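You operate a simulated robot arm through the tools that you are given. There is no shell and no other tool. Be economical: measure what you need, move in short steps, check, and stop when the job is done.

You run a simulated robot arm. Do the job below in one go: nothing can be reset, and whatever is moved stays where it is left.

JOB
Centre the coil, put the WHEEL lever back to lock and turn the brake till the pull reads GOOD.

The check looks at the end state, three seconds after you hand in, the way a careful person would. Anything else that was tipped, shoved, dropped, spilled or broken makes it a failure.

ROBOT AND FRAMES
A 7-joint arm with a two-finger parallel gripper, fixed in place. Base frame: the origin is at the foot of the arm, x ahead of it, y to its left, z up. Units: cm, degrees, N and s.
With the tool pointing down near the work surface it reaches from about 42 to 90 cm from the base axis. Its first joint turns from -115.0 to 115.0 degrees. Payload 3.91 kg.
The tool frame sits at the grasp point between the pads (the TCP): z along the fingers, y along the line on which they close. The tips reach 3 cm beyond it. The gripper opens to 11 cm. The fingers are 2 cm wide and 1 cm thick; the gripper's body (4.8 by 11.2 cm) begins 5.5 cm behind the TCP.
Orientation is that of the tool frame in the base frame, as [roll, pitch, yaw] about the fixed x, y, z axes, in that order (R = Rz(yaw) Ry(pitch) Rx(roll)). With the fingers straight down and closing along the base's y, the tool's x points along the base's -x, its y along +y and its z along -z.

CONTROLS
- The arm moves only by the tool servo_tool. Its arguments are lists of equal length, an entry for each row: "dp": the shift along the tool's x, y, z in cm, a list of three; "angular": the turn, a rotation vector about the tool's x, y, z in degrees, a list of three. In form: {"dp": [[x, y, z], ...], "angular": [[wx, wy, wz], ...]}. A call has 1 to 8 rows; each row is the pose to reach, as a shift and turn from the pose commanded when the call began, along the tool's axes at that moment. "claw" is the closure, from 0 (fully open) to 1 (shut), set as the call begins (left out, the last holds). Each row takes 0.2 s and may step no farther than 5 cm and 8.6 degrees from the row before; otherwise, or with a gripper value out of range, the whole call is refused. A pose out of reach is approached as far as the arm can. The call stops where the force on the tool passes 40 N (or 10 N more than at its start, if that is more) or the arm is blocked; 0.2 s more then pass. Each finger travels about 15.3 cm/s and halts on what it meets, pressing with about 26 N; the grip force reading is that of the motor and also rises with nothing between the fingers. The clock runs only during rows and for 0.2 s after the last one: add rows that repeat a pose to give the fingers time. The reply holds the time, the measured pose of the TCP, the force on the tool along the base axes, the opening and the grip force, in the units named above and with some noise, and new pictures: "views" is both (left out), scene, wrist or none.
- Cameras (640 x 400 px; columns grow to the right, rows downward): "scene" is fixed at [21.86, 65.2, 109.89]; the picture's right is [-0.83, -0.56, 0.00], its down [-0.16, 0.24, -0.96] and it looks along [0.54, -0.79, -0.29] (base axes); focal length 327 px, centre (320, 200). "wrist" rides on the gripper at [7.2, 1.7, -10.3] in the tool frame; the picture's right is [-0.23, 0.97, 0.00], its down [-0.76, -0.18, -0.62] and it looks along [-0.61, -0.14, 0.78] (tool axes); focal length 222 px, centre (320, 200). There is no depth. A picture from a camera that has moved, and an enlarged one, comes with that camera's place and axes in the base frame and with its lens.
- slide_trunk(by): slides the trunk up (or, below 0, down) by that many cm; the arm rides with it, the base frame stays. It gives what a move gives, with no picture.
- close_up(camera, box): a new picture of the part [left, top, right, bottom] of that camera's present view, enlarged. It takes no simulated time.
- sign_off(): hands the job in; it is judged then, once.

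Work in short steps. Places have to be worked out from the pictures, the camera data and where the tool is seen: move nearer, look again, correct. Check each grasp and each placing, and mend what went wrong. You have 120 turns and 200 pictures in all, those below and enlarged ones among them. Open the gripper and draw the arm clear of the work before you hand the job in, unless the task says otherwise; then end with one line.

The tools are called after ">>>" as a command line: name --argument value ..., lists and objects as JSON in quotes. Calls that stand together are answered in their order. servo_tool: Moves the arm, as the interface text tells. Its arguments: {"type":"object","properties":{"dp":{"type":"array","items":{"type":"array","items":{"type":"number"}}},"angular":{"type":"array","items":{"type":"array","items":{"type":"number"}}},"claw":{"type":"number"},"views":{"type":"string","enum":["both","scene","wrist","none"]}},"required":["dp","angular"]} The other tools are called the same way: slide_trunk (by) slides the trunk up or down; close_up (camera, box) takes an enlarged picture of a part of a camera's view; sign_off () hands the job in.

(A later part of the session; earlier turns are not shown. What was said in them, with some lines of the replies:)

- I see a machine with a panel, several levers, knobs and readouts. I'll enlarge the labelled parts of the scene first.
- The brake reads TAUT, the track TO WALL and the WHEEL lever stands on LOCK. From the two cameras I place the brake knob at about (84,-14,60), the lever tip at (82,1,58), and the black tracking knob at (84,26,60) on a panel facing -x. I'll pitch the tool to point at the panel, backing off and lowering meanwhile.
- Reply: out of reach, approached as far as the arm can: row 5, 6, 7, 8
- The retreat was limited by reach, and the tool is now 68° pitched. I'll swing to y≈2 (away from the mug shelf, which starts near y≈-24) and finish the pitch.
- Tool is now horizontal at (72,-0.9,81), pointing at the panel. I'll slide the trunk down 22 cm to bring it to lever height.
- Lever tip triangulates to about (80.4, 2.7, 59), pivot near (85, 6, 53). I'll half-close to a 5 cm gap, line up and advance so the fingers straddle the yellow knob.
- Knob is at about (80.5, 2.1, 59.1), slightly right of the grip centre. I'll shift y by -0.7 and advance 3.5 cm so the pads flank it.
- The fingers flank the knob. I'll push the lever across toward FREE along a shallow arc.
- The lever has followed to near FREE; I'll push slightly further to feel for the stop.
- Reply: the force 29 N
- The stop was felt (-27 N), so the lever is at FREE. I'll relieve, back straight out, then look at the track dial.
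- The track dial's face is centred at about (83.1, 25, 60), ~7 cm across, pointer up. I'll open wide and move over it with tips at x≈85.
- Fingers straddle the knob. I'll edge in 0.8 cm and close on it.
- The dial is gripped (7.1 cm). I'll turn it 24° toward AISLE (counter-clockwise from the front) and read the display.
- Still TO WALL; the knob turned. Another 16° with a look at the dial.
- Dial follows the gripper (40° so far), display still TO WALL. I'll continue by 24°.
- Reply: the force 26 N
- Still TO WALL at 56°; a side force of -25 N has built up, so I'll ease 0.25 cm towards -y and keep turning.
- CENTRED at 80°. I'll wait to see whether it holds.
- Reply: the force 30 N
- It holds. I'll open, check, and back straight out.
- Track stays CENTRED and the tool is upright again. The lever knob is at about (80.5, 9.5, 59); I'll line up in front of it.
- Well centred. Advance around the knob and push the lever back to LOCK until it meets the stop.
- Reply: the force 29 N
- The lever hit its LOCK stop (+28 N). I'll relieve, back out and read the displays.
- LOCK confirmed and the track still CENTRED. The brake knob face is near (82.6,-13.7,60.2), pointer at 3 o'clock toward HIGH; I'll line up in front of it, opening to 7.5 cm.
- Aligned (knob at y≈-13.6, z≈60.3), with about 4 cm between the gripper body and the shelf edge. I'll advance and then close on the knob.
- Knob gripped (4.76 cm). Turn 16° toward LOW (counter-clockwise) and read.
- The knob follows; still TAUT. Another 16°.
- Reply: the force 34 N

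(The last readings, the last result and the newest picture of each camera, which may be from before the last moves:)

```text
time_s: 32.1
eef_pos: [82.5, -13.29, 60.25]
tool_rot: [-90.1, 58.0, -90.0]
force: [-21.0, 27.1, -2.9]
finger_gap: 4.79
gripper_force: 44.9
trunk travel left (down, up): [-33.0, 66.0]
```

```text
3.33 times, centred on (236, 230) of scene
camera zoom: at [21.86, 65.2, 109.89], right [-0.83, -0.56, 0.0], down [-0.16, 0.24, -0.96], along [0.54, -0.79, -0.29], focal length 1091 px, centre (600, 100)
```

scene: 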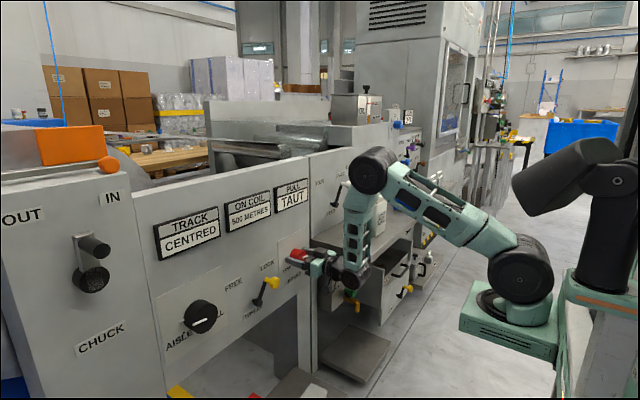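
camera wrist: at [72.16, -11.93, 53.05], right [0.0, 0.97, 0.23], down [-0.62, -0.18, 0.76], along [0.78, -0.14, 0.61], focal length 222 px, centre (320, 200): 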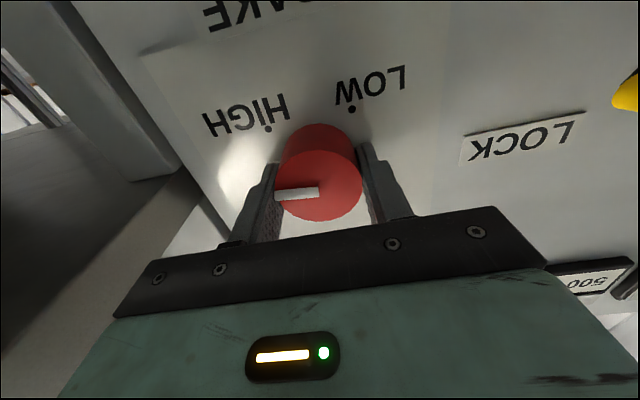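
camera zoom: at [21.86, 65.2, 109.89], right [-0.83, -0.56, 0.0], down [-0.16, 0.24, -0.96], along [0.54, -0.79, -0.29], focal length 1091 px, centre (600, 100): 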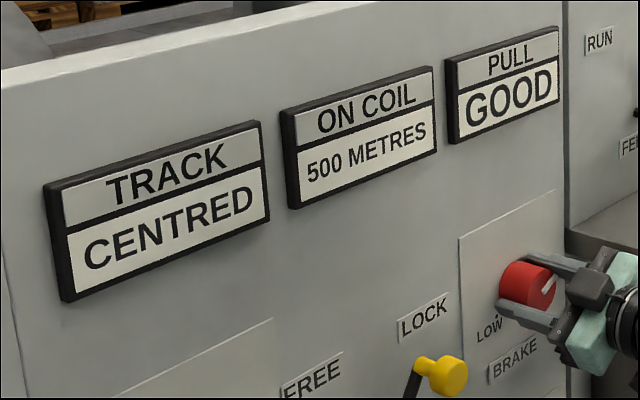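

PULL reads GOOD. I'll relieve the side load, then open and back out straight.

>>> servo_tool --dp '[[-0.13, 0.21, -0.15], [-0.13, 0.21, -0.15]]' --angular '[[0, 0, 0], [0, 0, 0]]' --views "none"

>>> servo_tool --dp '[[0, 0, 0], [0, 0, 0], [0, 0, -3], [0, 0, -6], [0, 0, -9]]' --angular '[[0, 0, 0], [0, 0, 0], [0, 0, 0], [0, 0, 0], [0, 0, 0]]' --claw 0.3 --views "both"

>>> close_up --camera "scene" --box '[140, 190, 332, 310]'

```text
time_s: 32.7
eef_pos: [82.56, -13.39, 60.25]
tool_rot: [-90.0, 58.0, -90.0]
force: [19.4, 13.0, -12.1]
finger_gap: 4.74
gripper_force: 45.1
trunk travel left (down, up): [-33.0, 66.0]
```

```text
time_s: 33.9
eef_pos: [73.48, -13.44, 60.3]
tool_rot: [-90.0, 58.0, -90.0]
force: [0.6, 0.4, 0.0]
finger_gap: 7.68
gripper_force: 0.0
trunk travel left (down, up): [-33.0, 66.0]
camera wrist: at [63.04, -15.93, 53.29], right [0.0, 0.95, -0.32], down [-0.62, 0.25, 0.74], along [0.78, 0.2, 0.59], focal length 222 px, centre (320, 200)
```

scene: 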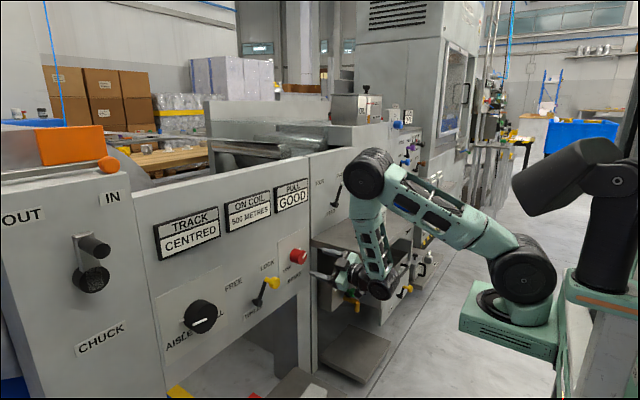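
wrist: 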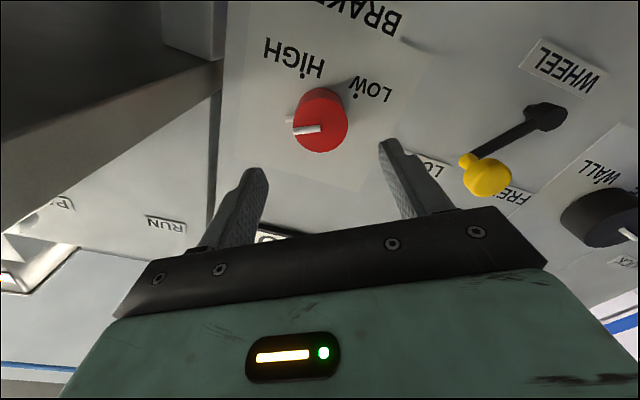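

```text
3.33 times, centred on (236, 250) of scene
camera zoom: at [21.86, 65.2, 109.89], right [-0.83, -0.56, 0.0], down [-0.16, 0.24, -0.96], along [0.54, -0.79, -0.29], focal length 1091 px, centre (600, 33)
```

zoom: 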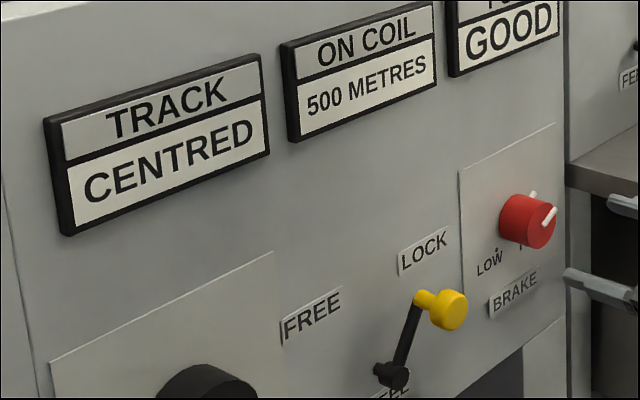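

All three read right: CENTRED, LOCK, GOOD. I'll draw the arm back and off to the side, fully opened, and make a last check that the readings hold.

>>> servo_tool --dp '[[-1.5, 2.4, -2], [-2.6, 4.2, -3], [-4, 6.4, -3], [-5.3, 8.5, -3], [-5.3, 8.5, -3], [-5.3, 8.5, -3], [-5.3, 8.5, -3]]' --angular '[[0, 0, 0], [0, 0, 8], [0, 0, 16], [0, 0, 24], [0, 0, 32], [0, 0, 32], [0, 0, 32]]' --claw 0 --views "both"

>>> close_up --camera "scene" --box '[140, 190, 332, 310]'

```text
time_s: 35.5
eef_pos: [70.41, -3.44, 60.23]
tool_rot: [101.4, 89.9, 101.4]
force: [1.2, 0.3, 0.5]
finger_gap: 11.0
gripper_force: 0.1
trunk travel left (down, up): [-33.0, 66.0]
camera wrist: at [60.03, -1.86, 53.04], right [0.0, 0.97, 0.23], down [-0.62, -0.18, 0.76], along [0.78, -0.14, 0.61], focal length 222 px, centre (320, 200)
```

scene: 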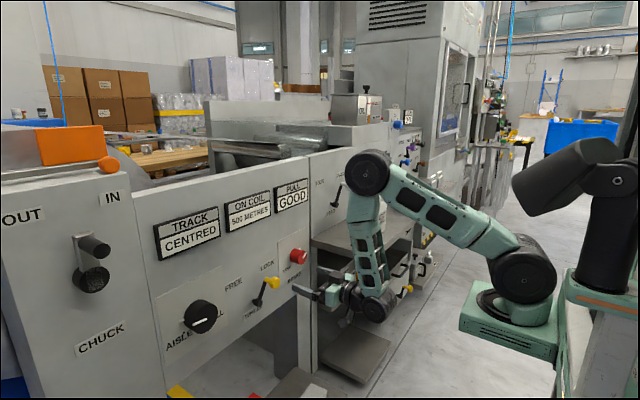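
wrist: 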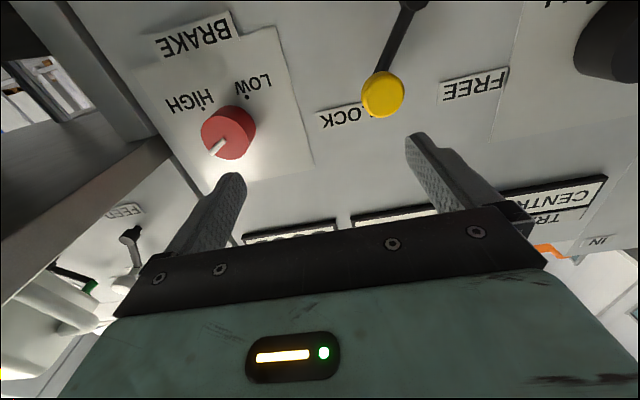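

```text
3.33 times, centred on (236, 250) of scene
camera zoom: at [21.86, 65.2, 109.89], right [-0.83, -0.56, 0.0], down [-0.16, 0.24, -0.96], along [0.54, -0.79, -0.29], focal length 1091 px, centre (600, 33)
```

zoom: 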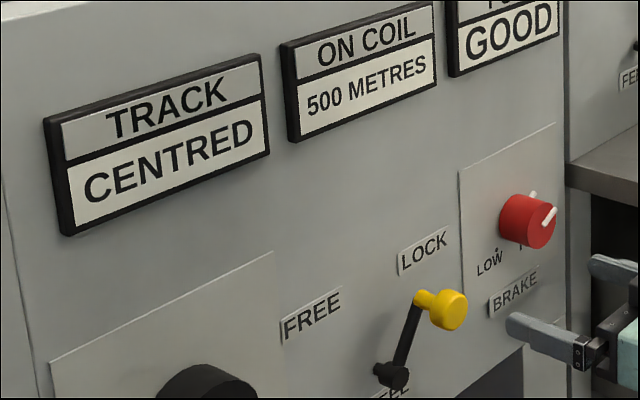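

The readings hold, the gripper is open and the arm is clear of the panel, so I'm handing in.

>>> sign_off

```text
The job is handed in.
```

The coil now reads CENTRED, the WHEEL lever is back at LOCK, and the brake is turned down so the pull reads GOOD.
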